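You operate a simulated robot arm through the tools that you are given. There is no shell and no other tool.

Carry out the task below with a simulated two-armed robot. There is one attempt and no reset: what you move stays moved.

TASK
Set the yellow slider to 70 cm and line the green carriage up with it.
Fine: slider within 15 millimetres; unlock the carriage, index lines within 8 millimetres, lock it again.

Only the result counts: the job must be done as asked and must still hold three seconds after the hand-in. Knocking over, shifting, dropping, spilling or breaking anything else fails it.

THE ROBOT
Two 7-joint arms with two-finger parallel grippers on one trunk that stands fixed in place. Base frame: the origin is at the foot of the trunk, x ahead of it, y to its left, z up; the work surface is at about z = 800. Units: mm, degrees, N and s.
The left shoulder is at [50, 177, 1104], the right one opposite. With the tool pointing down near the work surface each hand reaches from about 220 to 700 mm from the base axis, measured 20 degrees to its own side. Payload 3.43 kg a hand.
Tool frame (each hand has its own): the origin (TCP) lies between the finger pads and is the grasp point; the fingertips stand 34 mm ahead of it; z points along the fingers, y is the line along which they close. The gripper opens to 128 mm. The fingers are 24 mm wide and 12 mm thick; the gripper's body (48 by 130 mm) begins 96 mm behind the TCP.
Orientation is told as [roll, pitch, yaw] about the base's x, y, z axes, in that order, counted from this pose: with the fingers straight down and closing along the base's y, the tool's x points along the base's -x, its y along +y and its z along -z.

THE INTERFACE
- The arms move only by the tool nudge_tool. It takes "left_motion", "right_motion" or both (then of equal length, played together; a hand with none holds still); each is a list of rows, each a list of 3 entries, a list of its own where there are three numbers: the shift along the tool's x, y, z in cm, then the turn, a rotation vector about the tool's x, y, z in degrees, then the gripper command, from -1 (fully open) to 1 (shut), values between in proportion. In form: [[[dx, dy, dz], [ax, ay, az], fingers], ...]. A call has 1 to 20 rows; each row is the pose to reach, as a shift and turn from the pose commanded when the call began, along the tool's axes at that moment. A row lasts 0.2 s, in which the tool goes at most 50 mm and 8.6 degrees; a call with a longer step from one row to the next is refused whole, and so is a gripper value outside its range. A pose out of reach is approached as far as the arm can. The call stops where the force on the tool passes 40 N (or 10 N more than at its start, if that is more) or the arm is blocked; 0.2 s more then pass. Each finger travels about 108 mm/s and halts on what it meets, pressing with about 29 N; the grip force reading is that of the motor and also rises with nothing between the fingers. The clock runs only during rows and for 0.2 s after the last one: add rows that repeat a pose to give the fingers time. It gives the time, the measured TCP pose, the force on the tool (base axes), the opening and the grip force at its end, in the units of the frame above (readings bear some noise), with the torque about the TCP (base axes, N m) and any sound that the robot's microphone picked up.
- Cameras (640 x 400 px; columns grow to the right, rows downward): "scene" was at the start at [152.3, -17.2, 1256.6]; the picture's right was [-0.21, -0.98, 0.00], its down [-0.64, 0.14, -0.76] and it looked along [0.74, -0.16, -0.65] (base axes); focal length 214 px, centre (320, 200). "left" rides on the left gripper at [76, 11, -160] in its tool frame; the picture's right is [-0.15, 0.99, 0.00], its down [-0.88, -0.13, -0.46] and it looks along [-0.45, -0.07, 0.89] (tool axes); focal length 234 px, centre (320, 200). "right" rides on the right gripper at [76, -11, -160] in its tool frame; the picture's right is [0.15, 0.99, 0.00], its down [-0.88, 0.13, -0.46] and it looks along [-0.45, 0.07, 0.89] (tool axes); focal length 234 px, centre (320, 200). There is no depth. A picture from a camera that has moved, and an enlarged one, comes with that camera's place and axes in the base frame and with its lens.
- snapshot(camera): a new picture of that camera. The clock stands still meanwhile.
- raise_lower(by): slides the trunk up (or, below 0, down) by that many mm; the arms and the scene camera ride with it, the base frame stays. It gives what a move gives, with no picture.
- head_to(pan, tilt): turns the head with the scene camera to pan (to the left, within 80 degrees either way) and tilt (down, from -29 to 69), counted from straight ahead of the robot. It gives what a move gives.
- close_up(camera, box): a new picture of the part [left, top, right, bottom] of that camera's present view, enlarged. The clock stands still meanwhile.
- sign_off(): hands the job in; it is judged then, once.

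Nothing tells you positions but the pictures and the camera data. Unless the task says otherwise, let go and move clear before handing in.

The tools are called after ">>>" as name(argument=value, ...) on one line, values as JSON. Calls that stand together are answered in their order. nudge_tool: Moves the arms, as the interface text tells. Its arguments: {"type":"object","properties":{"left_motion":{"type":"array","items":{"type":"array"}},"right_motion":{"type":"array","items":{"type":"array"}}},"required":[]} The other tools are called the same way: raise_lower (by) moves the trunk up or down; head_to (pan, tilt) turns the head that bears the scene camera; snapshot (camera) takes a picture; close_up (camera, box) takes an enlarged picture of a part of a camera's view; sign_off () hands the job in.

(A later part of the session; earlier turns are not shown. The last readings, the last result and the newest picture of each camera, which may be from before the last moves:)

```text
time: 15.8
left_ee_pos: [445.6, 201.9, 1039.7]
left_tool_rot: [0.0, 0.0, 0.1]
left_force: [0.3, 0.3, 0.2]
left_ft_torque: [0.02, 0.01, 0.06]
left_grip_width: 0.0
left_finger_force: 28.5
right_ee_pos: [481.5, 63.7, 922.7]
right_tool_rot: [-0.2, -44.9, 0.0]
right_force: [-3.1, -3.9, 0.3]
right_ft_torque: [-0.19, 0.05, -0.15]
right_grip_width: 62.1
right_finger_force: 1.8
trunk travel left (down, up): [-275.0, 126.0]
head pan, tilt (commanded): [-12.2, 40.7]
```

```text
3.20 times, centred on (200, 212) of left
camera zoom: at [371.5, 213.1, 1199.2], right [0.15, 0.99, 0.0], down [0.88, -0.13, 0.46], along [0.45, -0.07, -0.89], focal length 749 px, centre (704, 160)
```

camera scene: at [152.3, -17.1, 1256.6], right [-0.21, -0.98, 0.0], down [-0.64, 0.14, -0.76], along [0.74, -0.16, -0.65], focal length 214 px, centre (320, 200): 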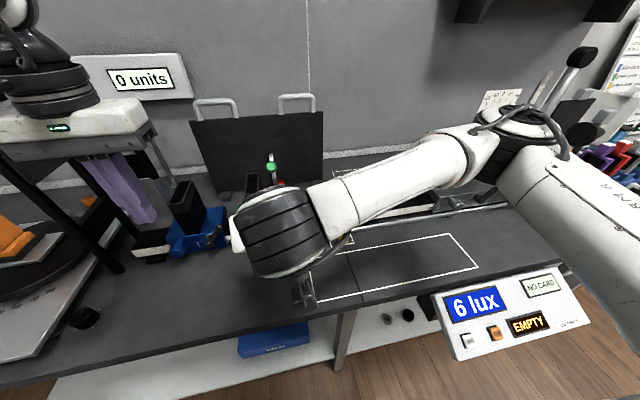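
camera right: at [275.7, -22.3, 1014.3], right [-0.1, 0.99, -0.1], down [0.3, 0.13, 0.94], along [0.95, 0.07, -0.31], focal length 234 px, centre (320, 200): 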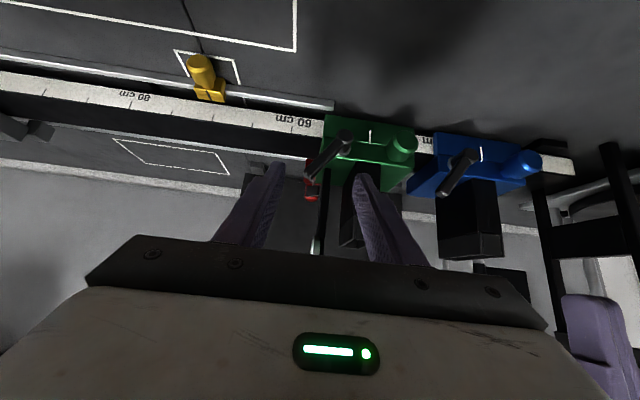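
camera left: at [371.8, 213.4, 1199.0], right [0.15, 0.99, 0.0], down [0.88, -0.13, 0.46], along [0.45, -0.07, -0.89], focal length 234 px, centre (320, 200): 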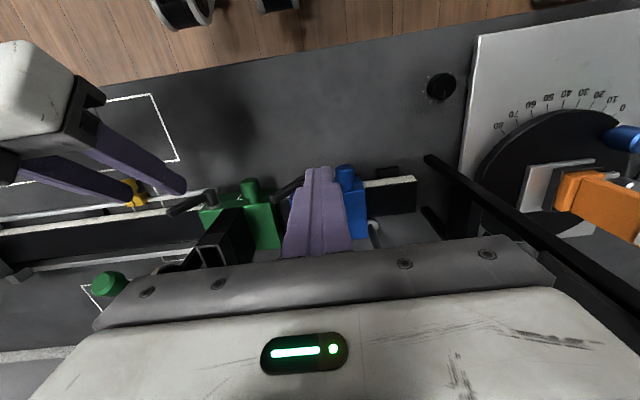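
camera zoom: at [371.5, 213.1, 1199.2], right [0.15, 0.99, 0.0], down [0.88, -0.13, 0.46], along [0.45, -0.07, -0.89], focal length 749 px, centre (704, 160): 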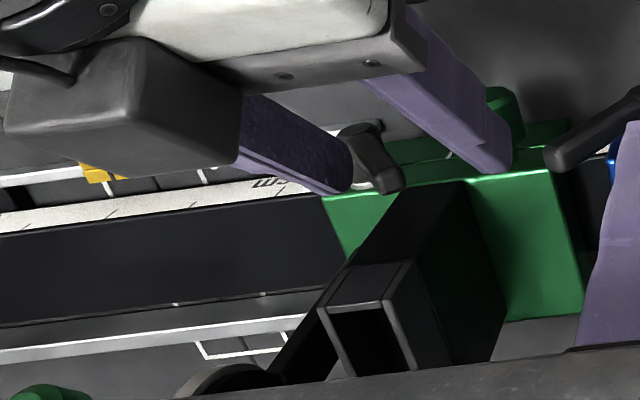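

The lever is now tilted about 33° to the left and the carriage itself slid a few mm, so it is unlocked. I back the hand off and look before gripping the green knob.

>>> nudge_tool(right_motion=[[[0, -0.5, 0], [0, 0, 0], 0.0625], [[0, -1.0, 0], [0, 0, 0], 0.0625], [[0, -1.0, -2.5], [0, 0, 0], 0.0625], [[0, -1.0, -5.0], [0, 0, 0], 0.0625], [[0, -1.0, -7.0], [0, 0, 0], 0.0625], [[0, -1.0, -7.0], [0, 0, 0], 0.0625]])

>>> snapshot(camera="right")

>>> close_up(camera="right", box=[220, 80, 420, 205])

>>> close_up(camera="left", box=[100, 150, 300, 275])

```text
time: 17.2
left_ee_pos: [446.9, 202.2, 1039.7]
left_tool_rot: [0.0, 0.0, 0.1]
left_force: [0.2, -0.3, -0.3]
left_ft_torque: [0.02, -0.02, -0.01]
left_grip_width: 0.4
left_finger_force: 29.1
right_ee_pos: [433.1, 53.1, 973.2]
right_tool_rot: [0.0, -45.0, 0.0]
right_force: [-1.1, 1.0, -0.7]
right_ft_torque: [0.03, 0.02, 0.0]
right_grip_width: 60.1
right_finger_force: 0.0
trunk travel left (down, up): [-275.0, 126.0]
head pan, tilt (commanded): [-12.2, 40.7]
```

```text
taken
camera right: at [266.8, 42.3, 1031.9], right [-0.1, 0.99, -0.1], down [0.3, 0.13, 0.94], along [0.95, 0.07, -0.31], focal length 234 px, centre (320, 200)
```

right: 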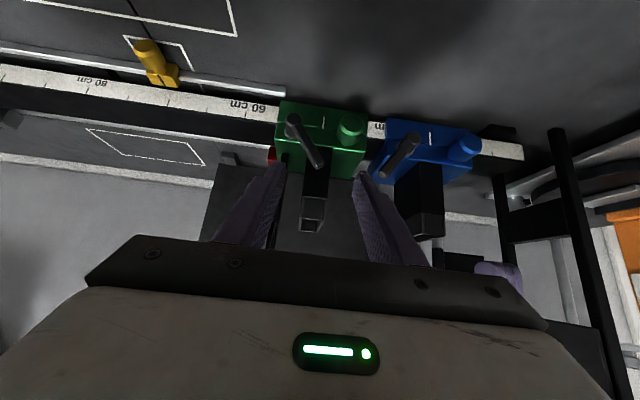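

```text
3.20 times, centred on (320, 142) of right
camera zoom: at [266.8, 42.3, 1031.9], right [-0.1, 0.99, -0.1], down [0.3, 0.13, 0.94], along [0.95, 0.07, -0.31], focal length 749 px, centre (320, 384)
```

zoom: 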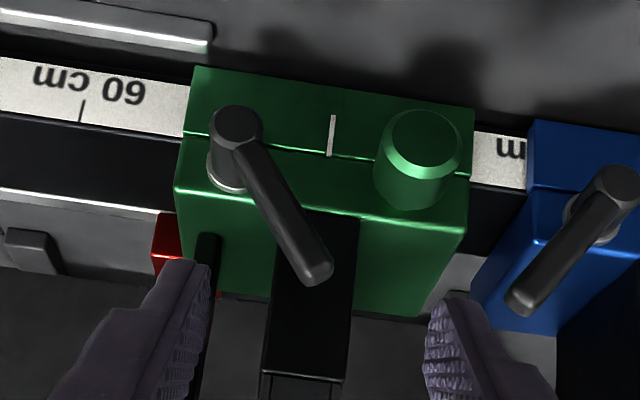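

```text
3.20 times, centred on (200, 212) of left
camera zoom: at [371.8, 213.3, 1199.0], right [0.15, 0.99, 0.0], down [0.88, -0.13, 0.46], along [0.45, -0.07, -0.89], focal length 749 px, centre (704, 160)
```

zoom: 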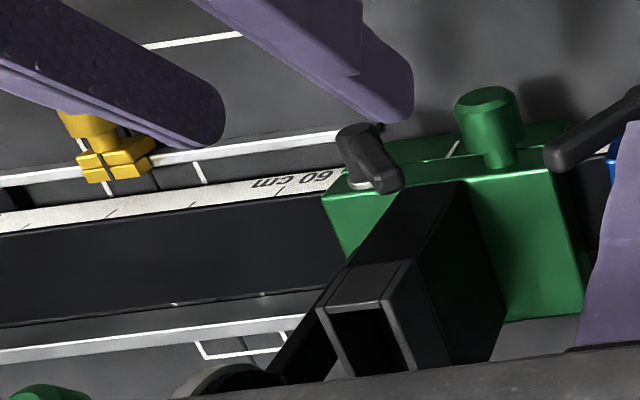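

The carriage moved about 5 mm to y≈54.7 (index), and its knob face is at about (491,86,861). I bring the hand to a standoff in front of that knob with a 48 mm opening.

>>> nudge_tool(right_motion=[[[1.1, 1.1, 1.4], [0, 0, 0], 0.25], [[2.3, 2.2, 2.8], [0, 0, 0], 0.25], [[3.41, 3.3, 4.1], [0, 0, 0], 0.25], [[3.41, 3.3, 4.1], [0, 0, 0], 0.25]])

>>> close_up(camera="right", box=[220, 80, 420, 205])

>>> close_up(camera="left", box=[100, 130, 300, 255])

```text
time: 18.2
left_ee_pos: [447.9, 201.4, 1039.3]
left_tool_rot: [0.0, 0.0, 0.1]
left_force: [-0.1, -0.2, -0.4]
left_ft_torque: [0.0, 0.0, -0.02]
left_grip_width: 0.0
left_finger_force: 28.9
right_ee_pos: [438.1, 87.9, 919.2]
right_tool_rot: [0.0, -45.1, 0.0]
right_force: [-0.5, 0.1, -0.2]
right_ft_torque: [0.0, -0.03, 0.0]
right_grip_width: 48.0
right_finger_force: 0.0
trunk travel left (down, up): [-275.0, 126.0]
head pan, tilt (commanded): [-12.2, 40.7]
```

```text
3.20 times, centred on (320, 142) of right
camera zoom: at [270.9, 76.5, 978.1], right [-0.1, 0.99, -0.1], down [0.3, 0.13, 0.94], along [0.95, 0.07, -0.31], focal length 749 px, centre (320, 384)
```

zoom: 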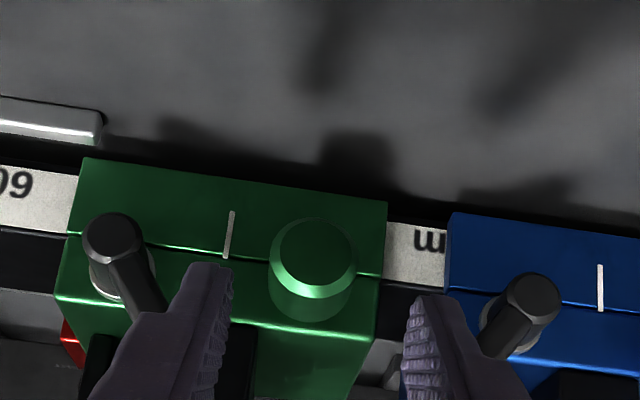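

```text
3.20 times, centred on (200, 192) of left
camera zoom: at [371.8, 213.3, 1199.0], right [0.15, 0.99, 0.0], down [0.88, -0.13, 0.46], along [0.45, -0.07, -0.89], focal length 749 px, centre (704, 224)
```

zoom: 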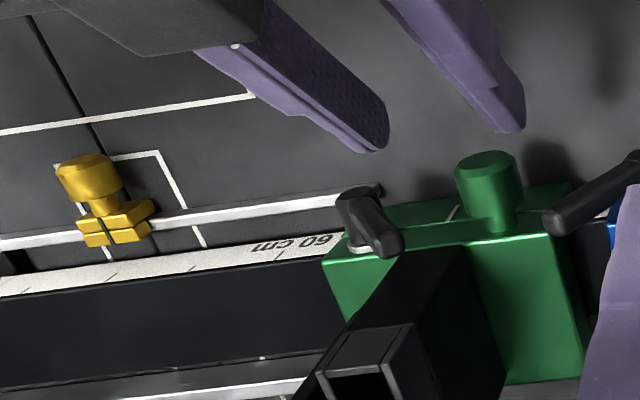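

The knob is centred at y≈85 and I'm about 2.5 mm off, so I correct that and advance along the finger axis around the knob.

>>> nudge_tool(right_motion=[[[0, -0.25, 1.5], [0, 0, 0], 0.3125], [[0, -0.25, 3.0], [0, 0, 0], 0.3125], [[0, -0.25, 4.5], [0, 0, 0], 0.3125], [[0, -0.25, 6.0], [0, 0, 0], 0.3125], [[0, -0.25, 6.0], [0, 0, 0], 0.3125]])

>>> close_up(camera="right", box=[220, 80, 420, 205])

>>> close_up(camera="left", box=[100, 130, 300, 255])

```text
time: 19.4
left_ee_pos: [445.5, 200.9, 1039.2]
left_tool_rot: [0.0, 0.0, 0.1]
left_force: [0.2, 0.9, 0.2]
left_ft_torque: [-0.03, 0.0, 0.01]
left_grip_width: 0.0
left_finger_force: 28.3
right_ee_pos: [480.5, 84.0, 876.0]
right_tool_rot: [0.1, -45.0, 0.0]
right_force: [-0.2, 0.3, -0.2]
right_ft_torque: [0.0, -0.04, 0.01]
right_grip_width: 44.2
right_finger_force: 0.1
trunk travel left (down, up): [-275.0, 126.0]
head pan, tilt (commanded): [-12.2, 40.7]
```

```text
3.20 times, centred on (320, 142) of right
camera zoom: at [313.8, 73.4, 935.9], right [-0.1, 0.99, -0.1], down [0.3, 0.13, 0.94], along [0.95, 0.07, -0.31], focal length 749 px, centre (320, 384)
```

zoom: 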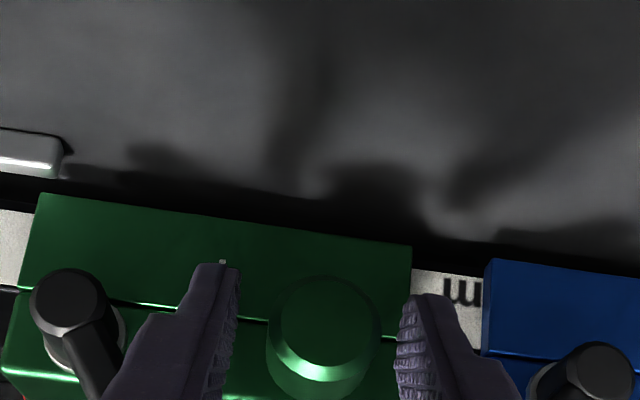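

```text
3.20 times, centred on (200, 192) of left
camera zoom: at [371.8, 213.3, 1199.0], right [0.15, 0.99, 0.0], down [0.88, -0.13, 0.46], along [0.45, -0.07, -0.89], focal length 749 px, centre (704, 224)
```

zoom: 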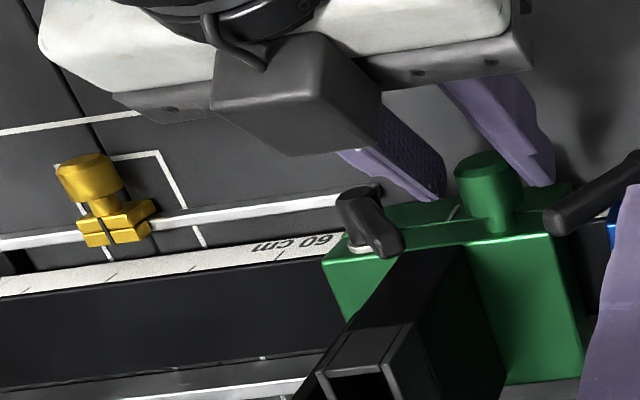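

The fingers flank the green knob with nothing touched. Closing on it now.

>>> nudge_tool(right_motion=[[[0, 0, 0], [0, 0, 0], 1], [[0, 0, 0], [0, 0, 0], 1], [[0, 0, 0], [0, 0, 0], 1]])

>>> close_up(camera="right", box=[220, 80, 420, 205])

>>> snapshot(camera="scene")

```text
time: 20.2
left_ee_pos: [446.3, 203.4, 1038.6]
left_tool_rot: [-0.1, 0.0, 0.1]
left_force: [0.2, -0.3, 0.1]
left_ft_torque: [0.01, 0.01, 0.01]
left_grip_width: 0.3
left_finger_force: 29.0
right_ee_pos: [480.1, 87.5, 876.2]
right_tool_rot: [0.0, -45.0, 0.0]
right_force: [2.3, 3.3, -1.9]
right_ft_torque: [0.19, -0.11, -0.3]
right_grip_width: 29.5
right_finger_force: 44.9
trunk travel left (down, up): [-275.0, 126.0]
head pan, tilt (commanded): [-12.2, 40.7]
```

```text
3.20 times, centred on (320, 142) of right
camera zoom: at [313.8, 73.9, 936.0], right [-0.1, 0.99, -0.1], down [0.3, 0.13, 0.94], along [0.95, 0.07, -0.31], focal length 749 px, centre (320, 384)
```

zoom: 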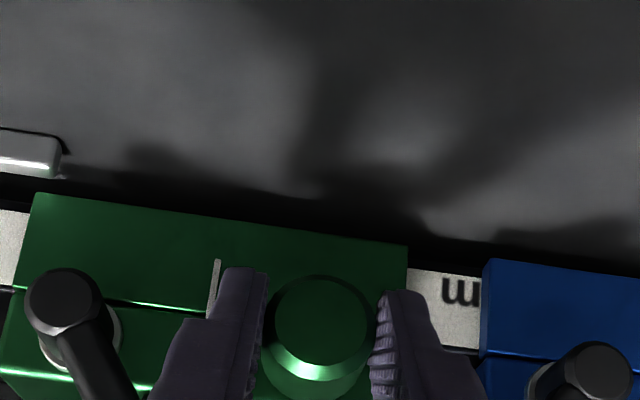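

```text
taken
camera scene: at [152.6, -16.8, 1256.6], right [-0.21, -0.98, 0.0], down [-0.64, 0.14, -0.76], along [0.74, -0.16, -0.65], focal length 214 px, centre (320, 200)
```

scene: 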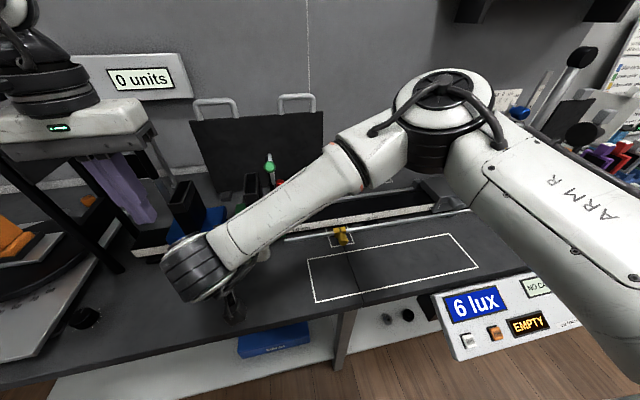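

The knob is held (29.5 mm) and the index line is at y≈53.7, so the carriage must travel about 204 mm to the right. I'll do half, then check everything.

>>> nudge_tool(right_motion=[[[0, -0.4, 0], [0, 0, 0], 1], [[0, -1.0, 0], [0, 0, 0], 1], [[0, -1.8, 0], [0, 0, 0], 1], [[0, -2.7, 0], [0, 0, 0], 1], [[0, -3.6, 0], [0, 0, 0], 1], [[0, -4.5, 0], [0, 0, 0], 1], [[0, -5.4, 0], [0, 0, 0], 1], [[0, -6.3, 0], [0, 0, 0], 1], [[0, -7.2, 0], [0, 0, 0], 1], [[0, -8.1, 0], [0, 0, 0], 1], [[0, -9.0, 0], [0, 0, 0], 1], [[0, -9.6, 0], [0, 0, 0], 1], [[0, -10.0, 0], [0, 0, 0], 1]])

>>> snapshot(camera="right")

>>> snapshot(camera="scene")

>>> snapshot(camera="left")

```text
time: 23.0
left_ee_pos: [445.3, 201.8, 1040.6]
left_tool_rot: [0.1, -0.1, 0.2]
left_force: [0.3, -0.9, -0.3]
left_ft_torque: [0.01, -0.01, 0.01]
left_grip_width: 0.1
left_finger_force: 28.9
right_ee_pos: [480.9, -16.3, 877.1]
right_tool_rot: [0.0, -44.9, 0.0]
right_force: [-3.1, 3.6, -0.7]
right_ft_torque: [0.19, 0.43, -0.21]
right_grip_width: 29.4
right_finger_force: 44.7
trunk travel left (down, up): [-275.0, 126.0]
head pan, tilt (commanded): [-12.2, 40.7]
```

```text
taken
camera right: at [313.8, -27.0, 936.1], right [-0.1, 0.99, -0.1], down [0.3, 0.13, 0.94], along [0.95, 0.07, -0.31], focal length 234 px, centre (320, 200)
```

right: 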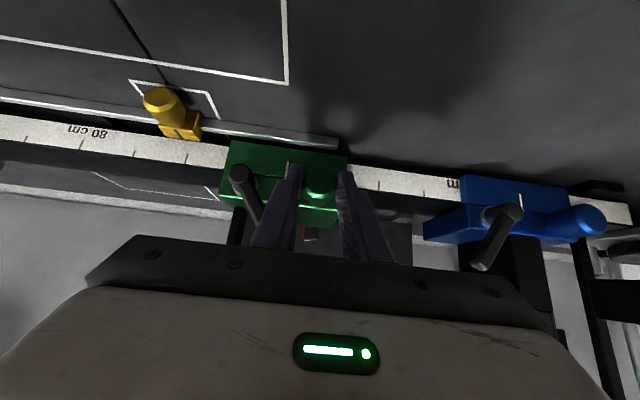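

```text
taken
camera scene: at [152.2, -16.9, 1256.6], right [-0.21, -0.98, 0.0], down [-0.64, 0.14, -0.76], along [0.74, -0.16, -0.65], focal length 214 px, centre (320, 200)
```

scene: 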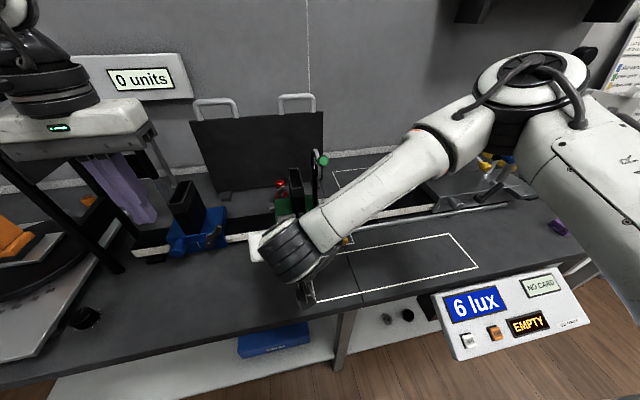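

```text
taken
camera left: at [371.8, 213.5, 1199.0], right [0.15, 0.99, 0.0], down [0.88, -0.13, 0.46], along [0.45, -0.07, -0.89], focal length 234 px, centre (320, 200)
```

left: 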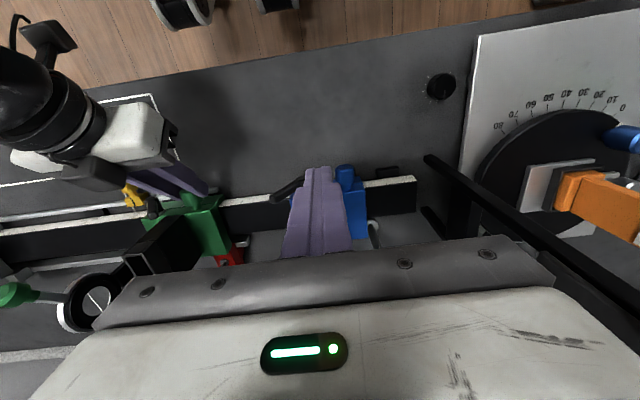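

The carriage slides smoothly with about 4 N and the red block stays put. Before it reaches the slider I check the clearance between the slider's clip and the carriage front plate.

>>> close_up(camera="right", box=[120, 70, 360, 220])

>>> close_up(camera="left", box=[60, 160, 260, 285])

```text
2.67 times, centred on (240, 145) of right
camera zoom: at [313.8, -27.0, 936.1], right [-0.1, 0.99, -0.1], down [0.3, 0.13, 0.94], along [0.95, 0.07, -0.31], focal length 624 px, centre (533, 347)
```

zoom: 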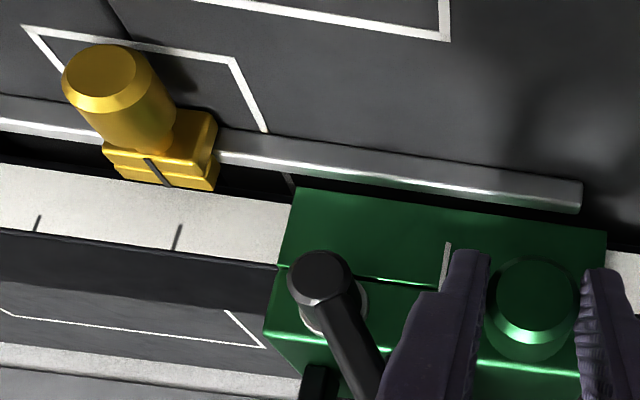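

```text
3.20 times, centred on (160, 222) of left
camera zoom: at [371.8, 213.5, 1199.0], right [0.15, 0.99, 0.0], down [0.88, -0.13, 0.46], along [0.45, -0.07, -0.89], focal length 749 px, centre (832, 128)
```

zoom: 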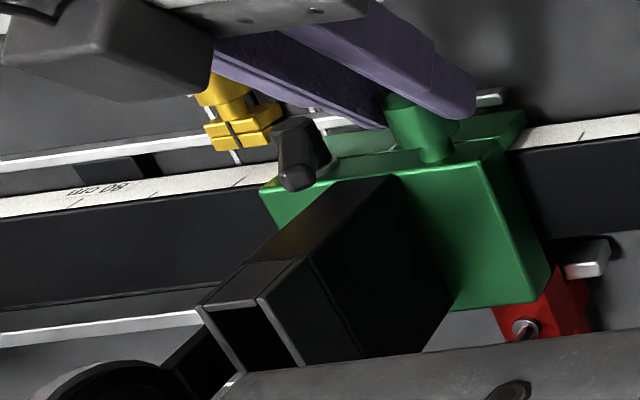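

The clip's rear edge (x≈522) seems to sit just ahead of the carriage front plate (x≈525). I go on slowly past the slider's left edge and check that the slider isn't dragged.

>>> nudge_tool(right_motion=[[[0, -0.4, 0], [0, 0, 0], 1], [[0, -0.9, 0], [0, 0, 0], 1], [[0, -1.4, 0], [0, 0, 0], 1], [[0, -1.9, 0], [0, 0, 0], 1], [[0, -2.4, 0], [0, 0, 0], 1], [[0, -2.9, 0], [0, 0, 0], 1], [[0, -3.4, 0], [0, 0, 0], 1], [[0, -3.9, 0], [0, 0, 0], 1], [[0, -4.2, 0], [0, 0, 0], 1]])

>>> close_up(camera="right", box=[160, 70, 400, 220])

>>> close_up(camera="left", box=[40, 160, 240, 285])

```text
time: 25.0
left_ee_pos: [447.1, 202.4, 1039.4]
left_tool_rot: [0.1, 0.0, 0.1]
left_force: [0.2, -0.3, 1.1]
left_ft_torque: [0.01, -0.02, 0.0]
left_grip_width: 0.1
left_finger_force: 28.6
right_ee_pos: [479.7, -58.3, 877.0]
right_tool_rot: [0.0, -44.9, -0.1]
right_force: [0.3, 3.8, -5.4]
right_ft_torque: [-0.05, 0.5, -0.23]
right_grip_width: 29.3
right_finger_force: 45.2
trunk travel left (down, up): [-275.0, 126.0]
head pan, tilt (commanded): [-12.2, 40.7]
```

```text
2.67 times, centred on (280, 145) of right
camera zoom: at [313.8, -68.5, 936.2], right [-0.1, 0.99, -0.1], down [0.3, 0.13, 0.94], along [0.95, 0.07, -0.31], focal length 624 px, centre (427, 347)
```

zoom: 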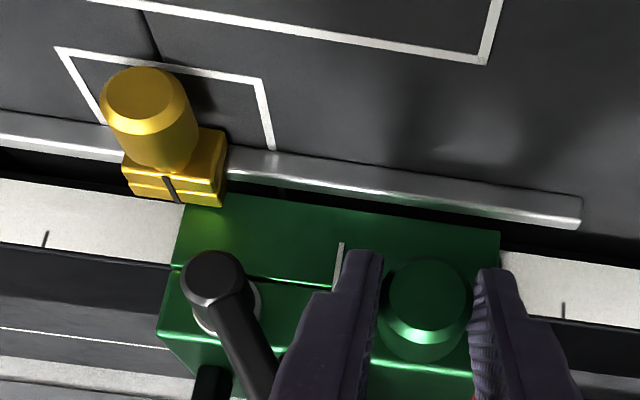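

```text
3.20 times, centred on (140, 222) of left
camera zoom: at [372.2, 213.5, 1198.8], right [0.15, 0.99, 0.0], down [0.88, -0.13, 0.46], along [0.45, -0.07, -0.89], focal length 749 px, centre (896, 128)
```

zoom: 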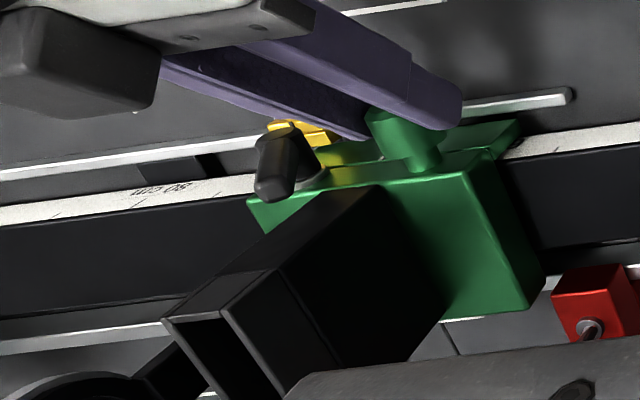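

The carriage passes behind the clip and the slider still sits at y≈-150. The index is at about y≈-88.7, so I move another 60 mm and then compare the two lines directly.

>>> nudge_tool(right_motion=[[[0, -0.4, 0], [0, 0, 0], 1], [[0, -1.0, 0], [0, 0, 0], 1], [[0, -1.6, 0], [0, 0, 0], 1], [[0, -2.2, 0], [0, 0, 0], 1], [[0, -2.8, 0], [0, 0, 0], 1], [[0, -3.4, 0], [0, 0, 0], 1], [[0, -4.0, 0], [0, 0, 0], 1], [[0, -4.6, 0], [0, 0, 0], 1], [[0, -5.2, 0], [0, 0, 0], 1], [[0, -5.7, 0], [0, 0, 0], 1], [[0, -6.0, 0], [0, 0, 0], 1], [[0, -6.0, 0], [0, 0, 0], 1]])

>>> close_up(camera="right", box=[200, 70, 440, 220])

>>> snapshot(camera="scene")

>>> snapshot(camera="left")

```text
time: 27.6
left_ee_pos: [446.9, 201.9, 1039.5]
left_tool_rot: [0.0, 0.0, 0.1]
left_force: [0.6, 0.6, 0.3]
left_ft_torque: [0.0, 0.03, -0.01]
left_grip_width: 0.0
left_finger_force: 29.2
right_ee_pos: [481.0, -117.8, 877.2]
right_tool_rot: [0.0, -45.0, -0.1]
right_force: [-1.1, 3.7, -4.9]
right_ft_torque: [0.03, 0.34, -0.33]
right_grip_width: 29.4
right_finger_force: 44.5
trunk travel left (down, up): [-275.0, 126.0]
head pan, tilt (commanded): [-12.2, 40.7]
```

```text
2.67 times, centred on (320, 145) of right
camera zoom: at [313.8, -128.5, 936.1], right [-0.1, 0.99, -0.1], down [0.3, 0.13, 0.94], along [0.95, 0.07, -0.31], focal length 624 px, centre (320, 347)
```

zoom: 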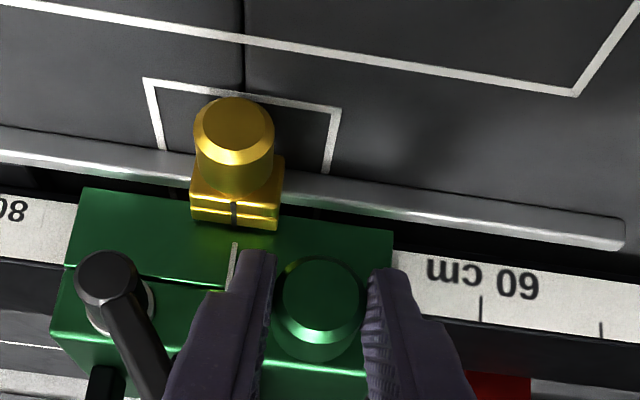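

```text
taken
camera scene: at [152.6, -17.0, 1256.6], right [-0.21, -0.98, 0.0], down [-0.64, 0.14, -0.76], along [0.74, -0.16, -0.65], focal length 214 px, centre (320, 200)
```

scene: 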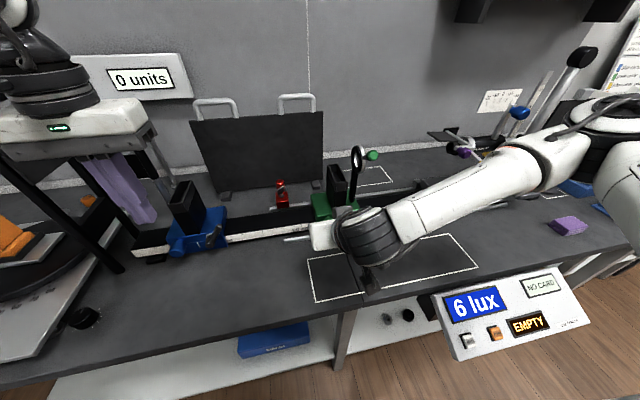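

```text
taken
camera left: at [372.1, 213.5, 1198.8], right [0.15, 0.99, 0.0], down [0.88, -0.13, 0.46], along [0.45, -0.07, -0.89], focal length 234 px, centre (320, 200)
```

left: 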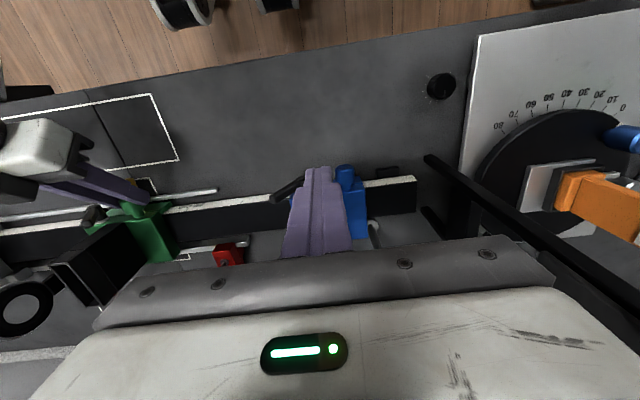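

The lines are within a few mm: slider at y≈-150.0, carriage index at y≈-147.8. I take a sharper view for the final correction.

>>> close_up(camera="right", box=[260, 130, 320, 190])

>>> close_up(camera="left", box=[50, 170, 210, 270])

```text
6.67 times, centred on (290, 160) of right
camera zoom: at [313.8, -128.5, 936.1], right [-0.1, 0.99, -0.1], down [0.3, 0.13, 0.94], along [0.95, 0.07, -0.31], focal length 1561 px, centre (520, 467)
```

zoom: 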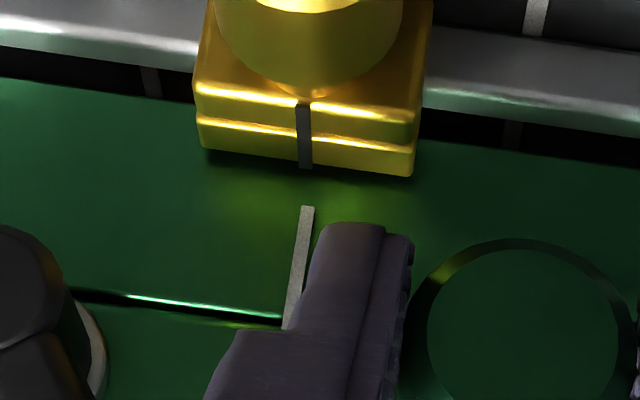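

```text
4.00 times, centred on (130, 220) of left
camera zoom: at [372.1, 213.5, 1198.8], right [0.15, 0.99, 0.0], down [0.88, -0.13, 0.46], along [0.45, -0.07, -0.89], focal length 937 px, centre (1080, 120)
```

zoom: 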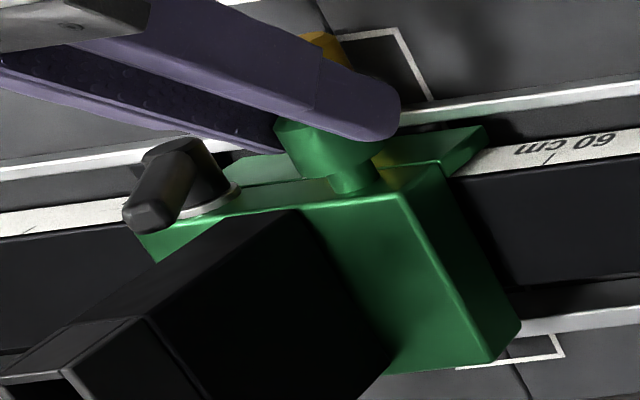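

Carriage index is at about y≈-149.0 and the slider at y≈-150.2, a difference near 1 mm, well inside 8 mm. I leave it, release the knob and back away along the finger axis.

>>> nudge_tool(right_motion=[[[0, 0, 0], [0, 0, 0], 0.7], [[0, 0, 0], [0, 0, 0], 0.3125], [[0, 0, 0], [0, 0, 0], 0.3125], [[0, 0, -2.0], [0, 0, 0], 0.3125], [[0, 0, -4.5], [0, 0, 0], 0.3125], [[0, 0, -7.0], [0, 0, 0], 0.3125], [[0, 0, -7.0], [0, 0, 0], 0.3125]])

>>> snapshot(camera="right")

>>> close_up(camera="right", box=[220, 100, 380, 200])

>>> close_up(camera="left", box=[0, 150, 240, 300])

```text
time: 29.2
left_ee_pos: [445.7, 200.4, 1040.6]
left_tool_rot: [-0.1, 0.0, 0.2]
left_force: [0.1, -0.2, -0.1]
left_ft_torque: [0.01, 0.02, 0.03]
left_grip_width: 0.0
left_finger_force: 29.1
right_ee_pos: [430.3, -117.5, 925.8]
right_tool_rot: [0.1, -44.9, -0.1]
right_force: [0.2, -0.4, -0.3]
right_ft_torque: [0.02, 0.0, -0.01]
right_grip_width: 44.0
right_finger_force: 0.1
trunk travel left (down, up): [-275.0, 126.0]
head pan, tilt (commanded): [-12.2, 40.7]
```

```text
taken
camera right: at [264.6, -128.6, 986.5], right [-0.1, 0.99, -0.1], down [0.3, 0.13, 0.94], along [0.95, 0.07, -0.31], focal length 234 px, centre (320, 200)
```

right: 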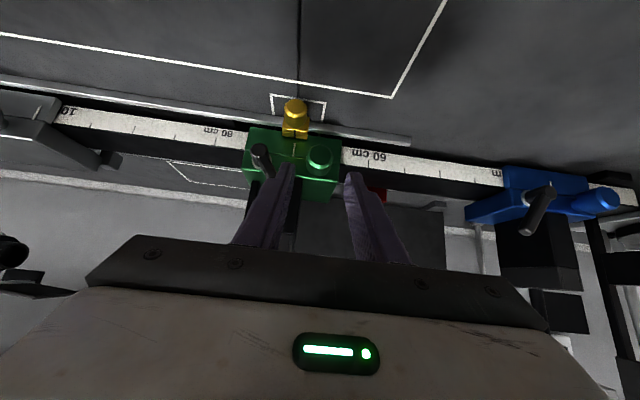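

```text
4.00 times, centred on (300, 150) of right
camera zoom: at [264.6, -128.6, 986.5], right [-0.1, 0.99, -0.1], down [0.3, 0.13, 0.94], along [0.95, 0.07, -0.31], focal length 937 px, centre (400, 400)
```

zoom: 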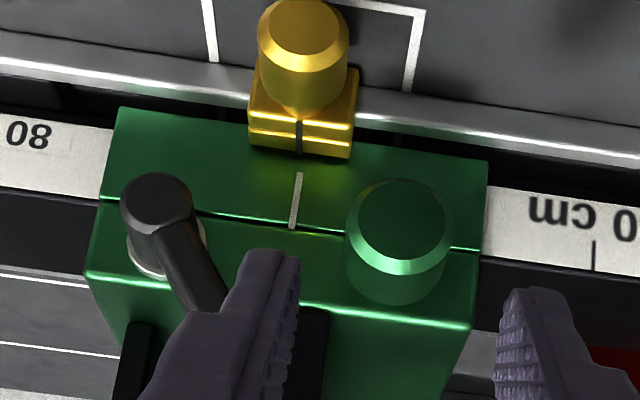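

```text
2.67 times, centred on (120, 225) of left
camera zoom: at [371.8, 213.3, 1199.0], right [0.15, 0.99, 0.0], down [0.88, -0.13, 0.46], along [0.45, -0.07, -0.89], focal length 624 px, centre (853, 133)
```

zoom: 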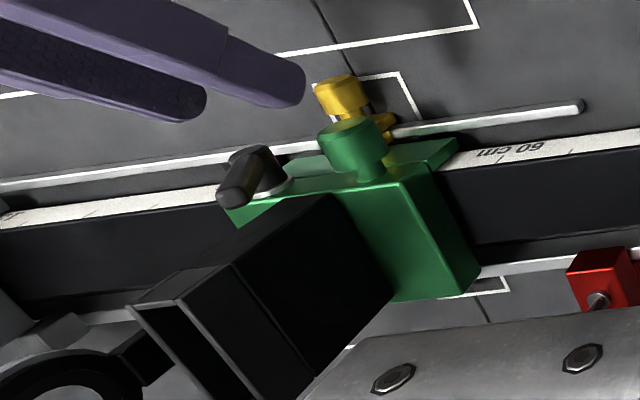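

After release the lines are at y≈-149.3 (carriage) and y≈-150.4 (slider), about 1 mm apart. Next I move to a standoff in front of the lever, now tilted left with its tip near (505,-151,911), with the fingers open 60 mm.

>>> nudge_tool(right_motion=[[[-1.1, -1.35, -0.7], [0, 0, 0], 0.0625], [[-2.2, -2.7, -1.4], [0, 0, 0], 0.0625], [[-3.22, -4.04, -2.05], [0, 0, 0], 0.0625], [[-3.22, -4.04, -2.05], [0, 0, 0], 0.0625]])

>>> close_up(camera="right", box=[220, 80, 420, 205])

>>> close_up(camera="left", box=[0, 150, 240, 300])

```text
time: 30.2
left_ee_pos: [446.7, 201.7, 1040.3]
left_tool_rot: [0.0, 0.0, 0.1]
left_force: [-1.0, -0.5, 0.3]
left_ft_torque: [-0.02, 0.01, -0.01]
left_grip_width: 0.3
left_finger_force: 28.8
right_ee_pos: [440.3, -156.7, 964.5]
right_tool_rot: [0.0, -44.9, 0.2]
right_force: [-0.1, 0.3, -0.2]
right_ft_torque: [-0.01, 0.0, -0.01]
right_grip_width: 59.8
right_finger_force: 0.1
trunk travel left (down, up): [-275.0, 126.0]
head pan, tilt (commanded): [-12.2, 40.7]
```

```text
3.20 times, centred on (320, 142) of right
camera zoom: at [272.9, -168.7, 1023.6], right [-0.1, 0.99, -0.1], down [0.3, 0.13, 0.94], along [0.95, 0.07, -0.31], focal length 749 px, centre (320, 384)
```

zoom: 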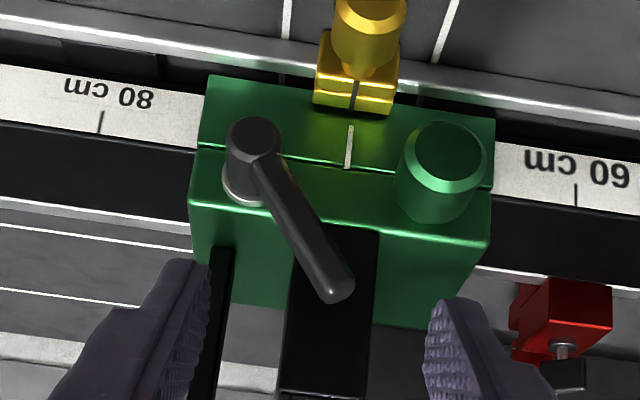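

```text
2.67 times, centred on (120, 225) of left
camera zoom: at [371.8, 213.2, 1199.0], right [0.15, 0.99, 0.0], down [0.88, -0.13, 0.46], along [0.45, -0.07, -0.89], focal length 624 px, centre (853, 133)
```

zoom: 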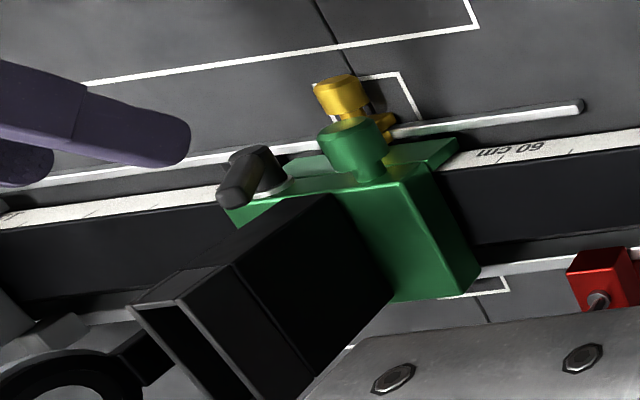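

The lever is well centred between the open fingers. I advance 60 mm to straddle it.

>>> nudge_tool(right_motion=[[[0, 0, 2.0], [0, 0, 0], 0.0625], [[0, 0, 4.0], [0, 0, 0], 0.0625], [[0, 0, 6.0], [0, 0, 0], 0.0625], [[0, 0, 6.0], [0, 0, 0], 0.0625]])

>>> close_up(camera="right", box=[220, 80, 420, 205])

>>> close_up(camera="left", box=[0, 150, 240, 300])

>>> snapshot(camera="scene")

```text
time: 31.2
left_ee_pos: [446.9, 201.9, 1039.6]
left_tool_rot: [-0.1, 0.1, 0.1]
left_force: [0.4, 0.2, -0.6]
left_ft_torque: [0.0, 0.0, 0.0]
left_grip_width: 0.0
left_finger_force: 28.9
right_ee_pos: [480.6, -158.2, 921.0]
right_tool_rot: [0.0, -45.0, 0.0]
right_force: [-0.3, -0.3, -0.6]
right_ft_torque: [0.03, -0.01, -0.05]
right_grip_width: 60.0
right_finger_force: 0.1
trunk travel left (down, up): [-275.0, 126.0]
head pan, tilt (commanded): [-12.2, 40.7]
```

```text
3.20 times, centred on (320, 142) of right
camera zoom: at [314.8, -169.4, 980.6], right [-0.1, 0.99, -0.1], down [0.3, 0.13, 0.95], along [0.95, 0.07, -0.31], focal length 749 px, centre (320, 384)
```

zoom: 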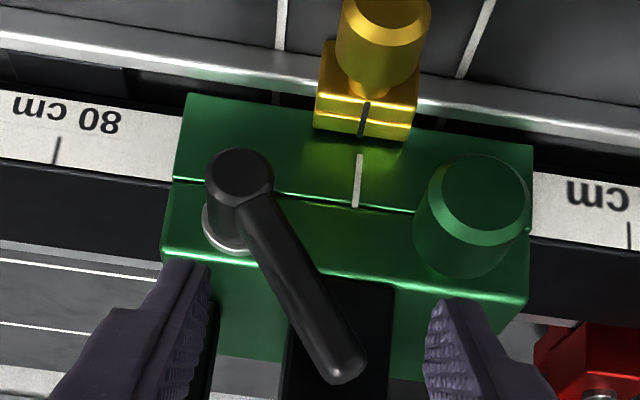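

```text
2.67 times, centred on (120, 225) of left
camera zoom: at [371.9, 213.3, 1199.0], right [0.15, 0.99, 0.0], down [0.88, -0.13, 0.46], along [0.45, -0.07, -0.89], focal length 624 px, centre (853, 133)
```

zoom: 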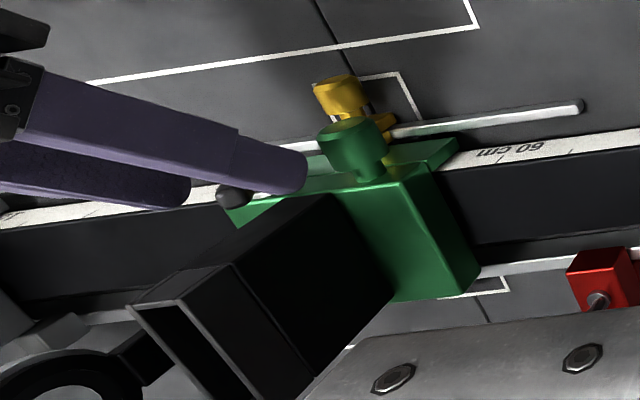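

```text
taken
camera scene: at [152.3, -17.2, 1256.6], right [-0.21, -0.98, 0.0], down [-0.64, 0.14, -0.76], along [0.74, -0.16, -0.65], focal length 214 px, centre (320, 200)
```

scene: 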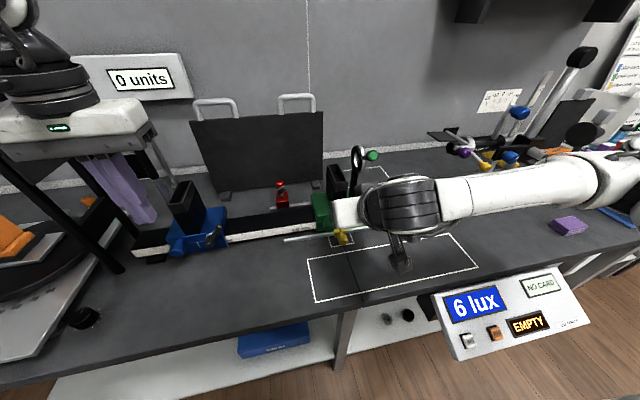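

The lever is straddled and the handle ball remains clear above the hand. I now push the lever back to the right slowly, 44 mm first.

>>> nudge_tool(right_motion=[[[0, -0.4, 0], [0, 0, 0], 0.0625], [[0, -0.8, 0], [0, 0, 0], 0.0625], [[0, -1.2, 0], [0, 0, 0], 0.0625], [[0, -1.6, 0], [0, 0, 0], 0.0625], [[0, -2.0, 0], [0, 0, 0], 0.0625], [[0, -2.4, 0], [0, 0, 0], 0.0625], [[0, -2.8, 0], [0, 0, 0], 0.0625], [[0, -3.2, 0], [0, 0, 0], 0.0625], [[0, -3.6, 0], [0, 0, 0], 0.0625], [[0, -4.0, 0], [0, 0, 0], 0.0625], [[0, -4.4, 0], [0, 0, 0], 0.0625]])

>>> close_up(camera="right", box=[220, 80, 420, 205])

>>> close_up(camera="left", box=[0, 150, 240, 300])

>>> close_up(camera="scene", box=[320, 130, 440, 205])

```text
time: 33.6
left_ee_pos: [445.3, 201.9, 1040.4]
left_tool_rot: [0.0, 0.0, 0.1]
left_force: [-0.9, 0.5, 0.4]
left_ft_torque: [0.01, 0.0, -0.06]
left_grip_width: 0.0
left_finger_force: 28.5
right_ee_pos: [481.0, -202.8, 921.0]
right_tool_rot: [0.1, -45.1, 0.0]
right_force: [0.0, 0.1, 0.4]
right_ft_torque: [-0.01, -0.01, 0.04]
right_grip_width: 60.3
right_finger_force: 0.3
trunk travel left (down, up): [-275.0, 126.0]
head pan, tilt (commanded): [-12.2, 40.7]
```

```text
3.20 times, centred on (320, 142) of right
camera zoom: at [315.0, -213.4, 980.6], right [-0.1, 0.99, -0.1], down [0.3, 0.13, 0.94], along [0.95, 0.07, -0.31], focal length 749 px, centre (320, 384)
```

zoom: 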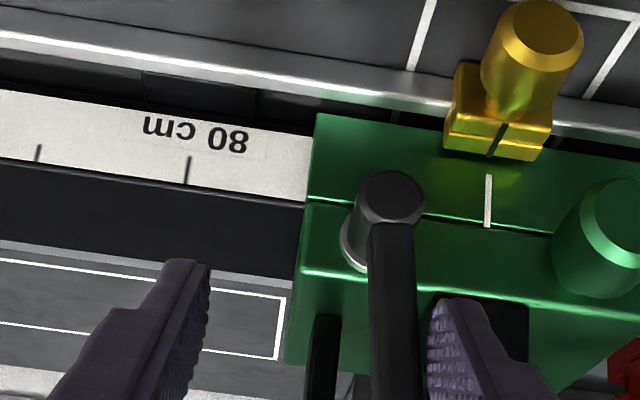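

```text
2.67 times, centred on (120, 225) of left
camera zoom: at [371.8, 213.3, 1199.1], right [0.15, 0.99, 0.0], down [0.88, -0.13, 0.46], along [0.45, -0.07, -0.89], focal length 624 px, centre (853, 133)
```

zoom: 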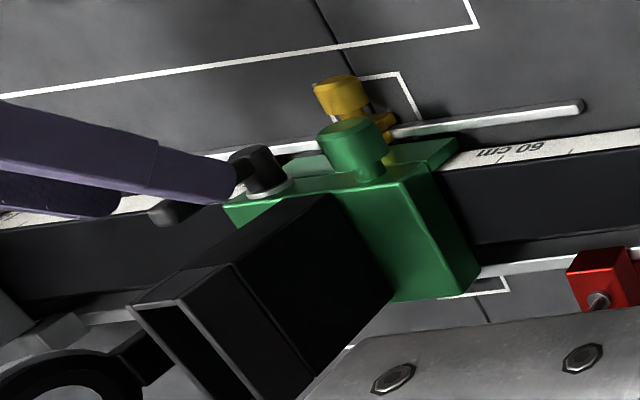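

```text
5.33 times, centred on (380, 168) of scene
camera zoom: at [152.2, -17.2, 1256.6], right [-0.21, -0.98, 0.0], down [-0.64, 0.14, -0.76], along [0.74, -0.16, -0.65], focal length 1144 px, centre (0, 373)
```

zoom: 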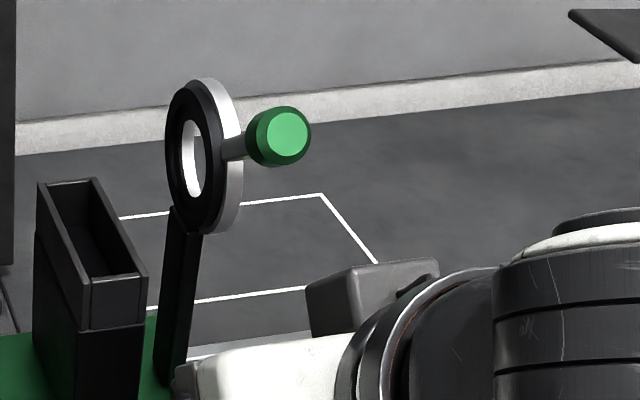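

The lever is just past vertical and the carriage has not moved. I continue to the right towards the locked end.

>>> nudge_tool(right_motion=[[[0, -0.3, 0], [0, 0, 0], 0.0625], [[0, -0.6, 0], [0, 0, 0], 0.0625], [[0, -0.9, 0], [0, 0, 0], 0.0625], [[0, -1.2, 0], [0, 0, 0], 0.0625], [[0, -1.5, 0], [0, 0, 0], 0.0625], [[0, -1.8, 0], [0, 0, 0], 0.0625]])

>>> close_up(camera="right", box=[220, 80, 420, 205])

>>> close_up(camera="left", box=[0, 150, 240, 300])

```text
time: 35.0
left_ee_pos: [446.1, 201.8, 1040.0]
left_tool_rot: [0.0, -0.1, 0.1]
left_force: [0.7, 0.7, 0.5]
left_ft_torque: [0.01, 0.02, 0.0]
left_grip_width: 0.0
left_finger_force: 29.1
right_ee_pos: [481.2, -220.1, 921.5]
right_tool_rot: [0.0, -45.0, 0.0]
right_force: [-0.1, 1.5, 0.1]
right_ft_torque: [0.01, 0.01, 0.04]
right_grip_width: 60.4
right_finger_force: 0.0
trunk travel left (down, up): [-275.0, 126.0]
head pan, tilt (commanded): [-12.2, 40.7]
```

```text
3.20 times, centred on (320, 142) of right
camera zoom: at [314.9, -231.4, 980.8], right [-0.1, 0.99, -0.1], down [0.3, 0.13, 0.94], along [0.95, 0.07, -0.31], focal length 749 px, centre (320, 384)
```

zoom: 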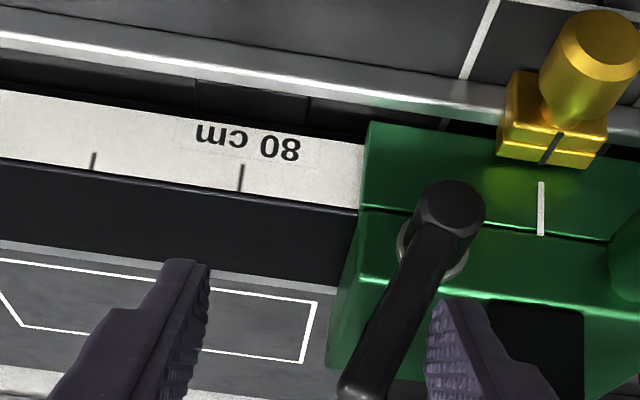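

```text
2.67 times, centred on (120, 225) of left
camera zoom: at [371.8, 213.3, 1199.0], right [0.15, 0.99, 0.0], down [0.88, -0.13, 0.46], along [0.45, -0.07, -0.89], focal length 624 px, centre (853, 133)
```

zoom: 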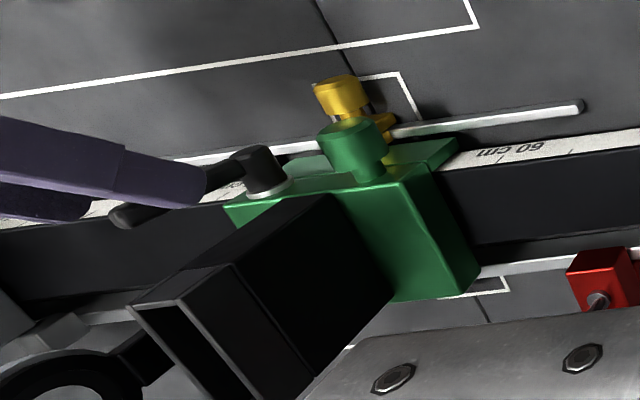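

The lever is now about 20° right of vertical and the carriage still has not moved. I go on in small steps until the force rises at the locked end.

>>> nudge_tool(right_motion=[[[0, -0.2, 0], [0, 0, 0], 0.0625], [[0, -0.4, 0], [0, 0, 0], 0.0625], [[0, -0.6, 0], [0, 0, 0], 0.0625], [[0, -0.8, 0], [0, 0, 0], 0.0625], [[0, -1.0, 0], [0, 0, 0], 0.0625]])

>>> close_up(camera="right", box=[220, 80, 420, 205])

>>> close_up(camera="left", box=[0, 150, 240, 300])

```text
time: 36.2
left_ee_pos: [447.6, 202.3, 1040.2]
left_tool_rot: [0.1, -0.1, 0.1]
left_force: [-0.4, -0.5, 0.4]
left_ft_torque: [-0.01, 0.01, 0.02]
left_grip_width: 0.2
left_finger_force: 29.1
right_ee_pos: [481.2, -231.2, 921.8]
right_tool_rot: [0.0, -45.1, 0.0]
right_force: [-0.6, 0.6, 0.1]
right_ft_torque: [0.03, 0.04, 0.02]
right_grip_width: 60.6
right_finger_force: 0.3
trunk travel left (down, up): [-275.0, 126.0]
head pan, tilt (commanded): [-12.2, 40.7]
```

```text
3.20 times, centred on (320, 142) of right
camera zoom: at [314.5, -241.1, 980.7], right [-0.1, 0.99, -0.1], down [0.3, 0.13, 0.94], along [0.95, 0.07, -0.31], focal length 749 px, centre (320, 384)
```

zoom: 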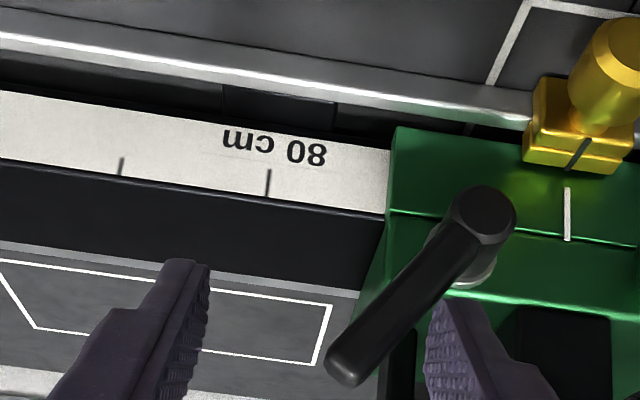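

```text
2.67 times, centred on (120, 225) of left
camera zoom: at [371.8, 213.4, 1199.0], right [0.15, 0.99, 0.0], down [0.88, -0.13, 0.46], along [0.45, -0.07, -0.89], focal length 624 px, centre (853, 133)
```

zoom: 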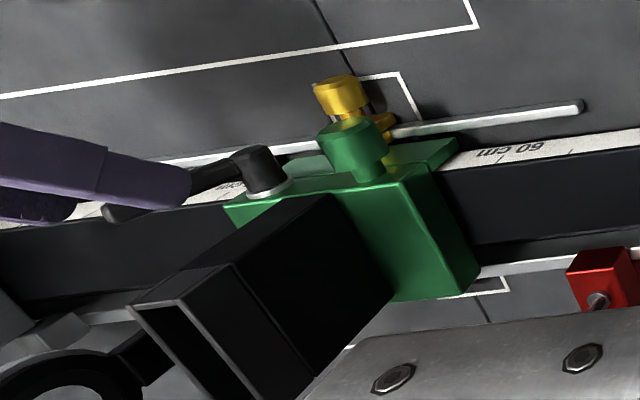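

The lever is back at about 34° right, like at the start, but I feel no end stop yet. I push a little more to be sure it is fully locked.

>>> nudge_tool(right_motion=[[[0, -0.2, 0], [0, 0, 0], 0.0625], [[0, -0.4, 0], [0, 0, 0], 0.0625], [[0, -0.6, 0], [0, 0, 0], 0.0625], [[0, -0.8, 0], [0, 0, 0], 0.0625]])

>>> close_up(camera="right", box=[220, 80, 420, 205])

>>> close_up(camera="left", box=[0, 150, 240, 300])

```text
time: 37.2
left_ee_pos: [446.8, 202.3, 1039.8]
left_tool_rot: [-0.1, 0.0, 0.0]
left_force: [-0.2, 0.6, 0.0]
left_ft_torque: [0.02, -0.01, 0.0]
left_grip_width: 0.0
left_finger_force: 29.3
right_ee_pos: [481.1, -234.5, 922.0]
right_tool_rot: [0.1, -45.1, 0.2]
right_force: [-4.0, 14.2, 3.7]
right_ft_torque: [0.51, 0.04, 0.37]
right_grip_width: 67.8
right_finger_force: 6.8
trunk travel left (down, up): [-275.0, 126.0]
head pan, tilt (commanded): [-12.2, 40.7]
```

```text
3.20 times, centred on (320, 142) of right
camera zoom: at [314.0, -247.3, 981.5], right [-0.11, 0.99, -0.1], down [0.3, 0.13, 0.95], along [0.95, 0.07, -0.31], focal length 749 px, centre (320, 384)
```

zoom: 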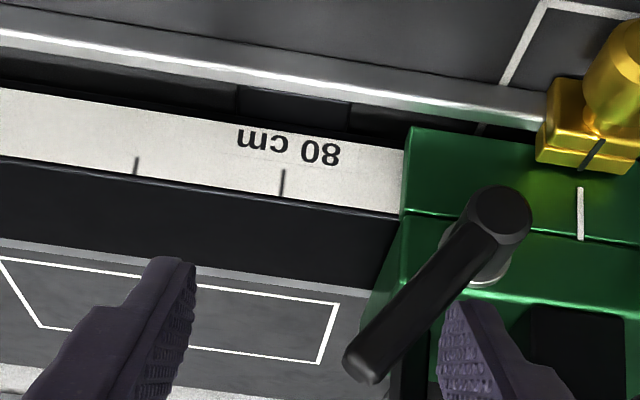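

```text
2.67 times, centred on (120, 225) of left
camera zoom: at [371.3, 214.6, 1199.0], right [0.15, 0.99, 0.0], down [0.88, -0.13, 0.46], along [0.45, -0.07, -0.89], focal length 624 px, centre (853, 133)
```

zoom: 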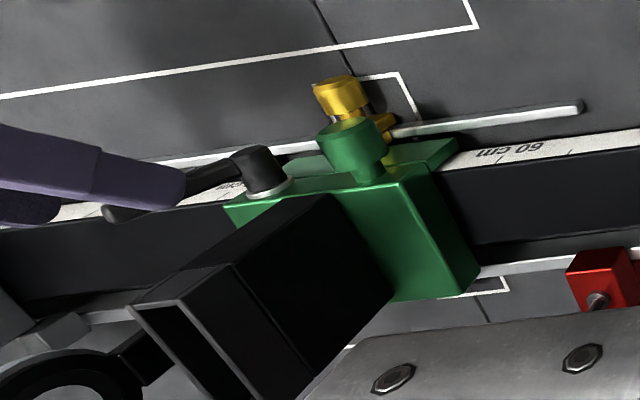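

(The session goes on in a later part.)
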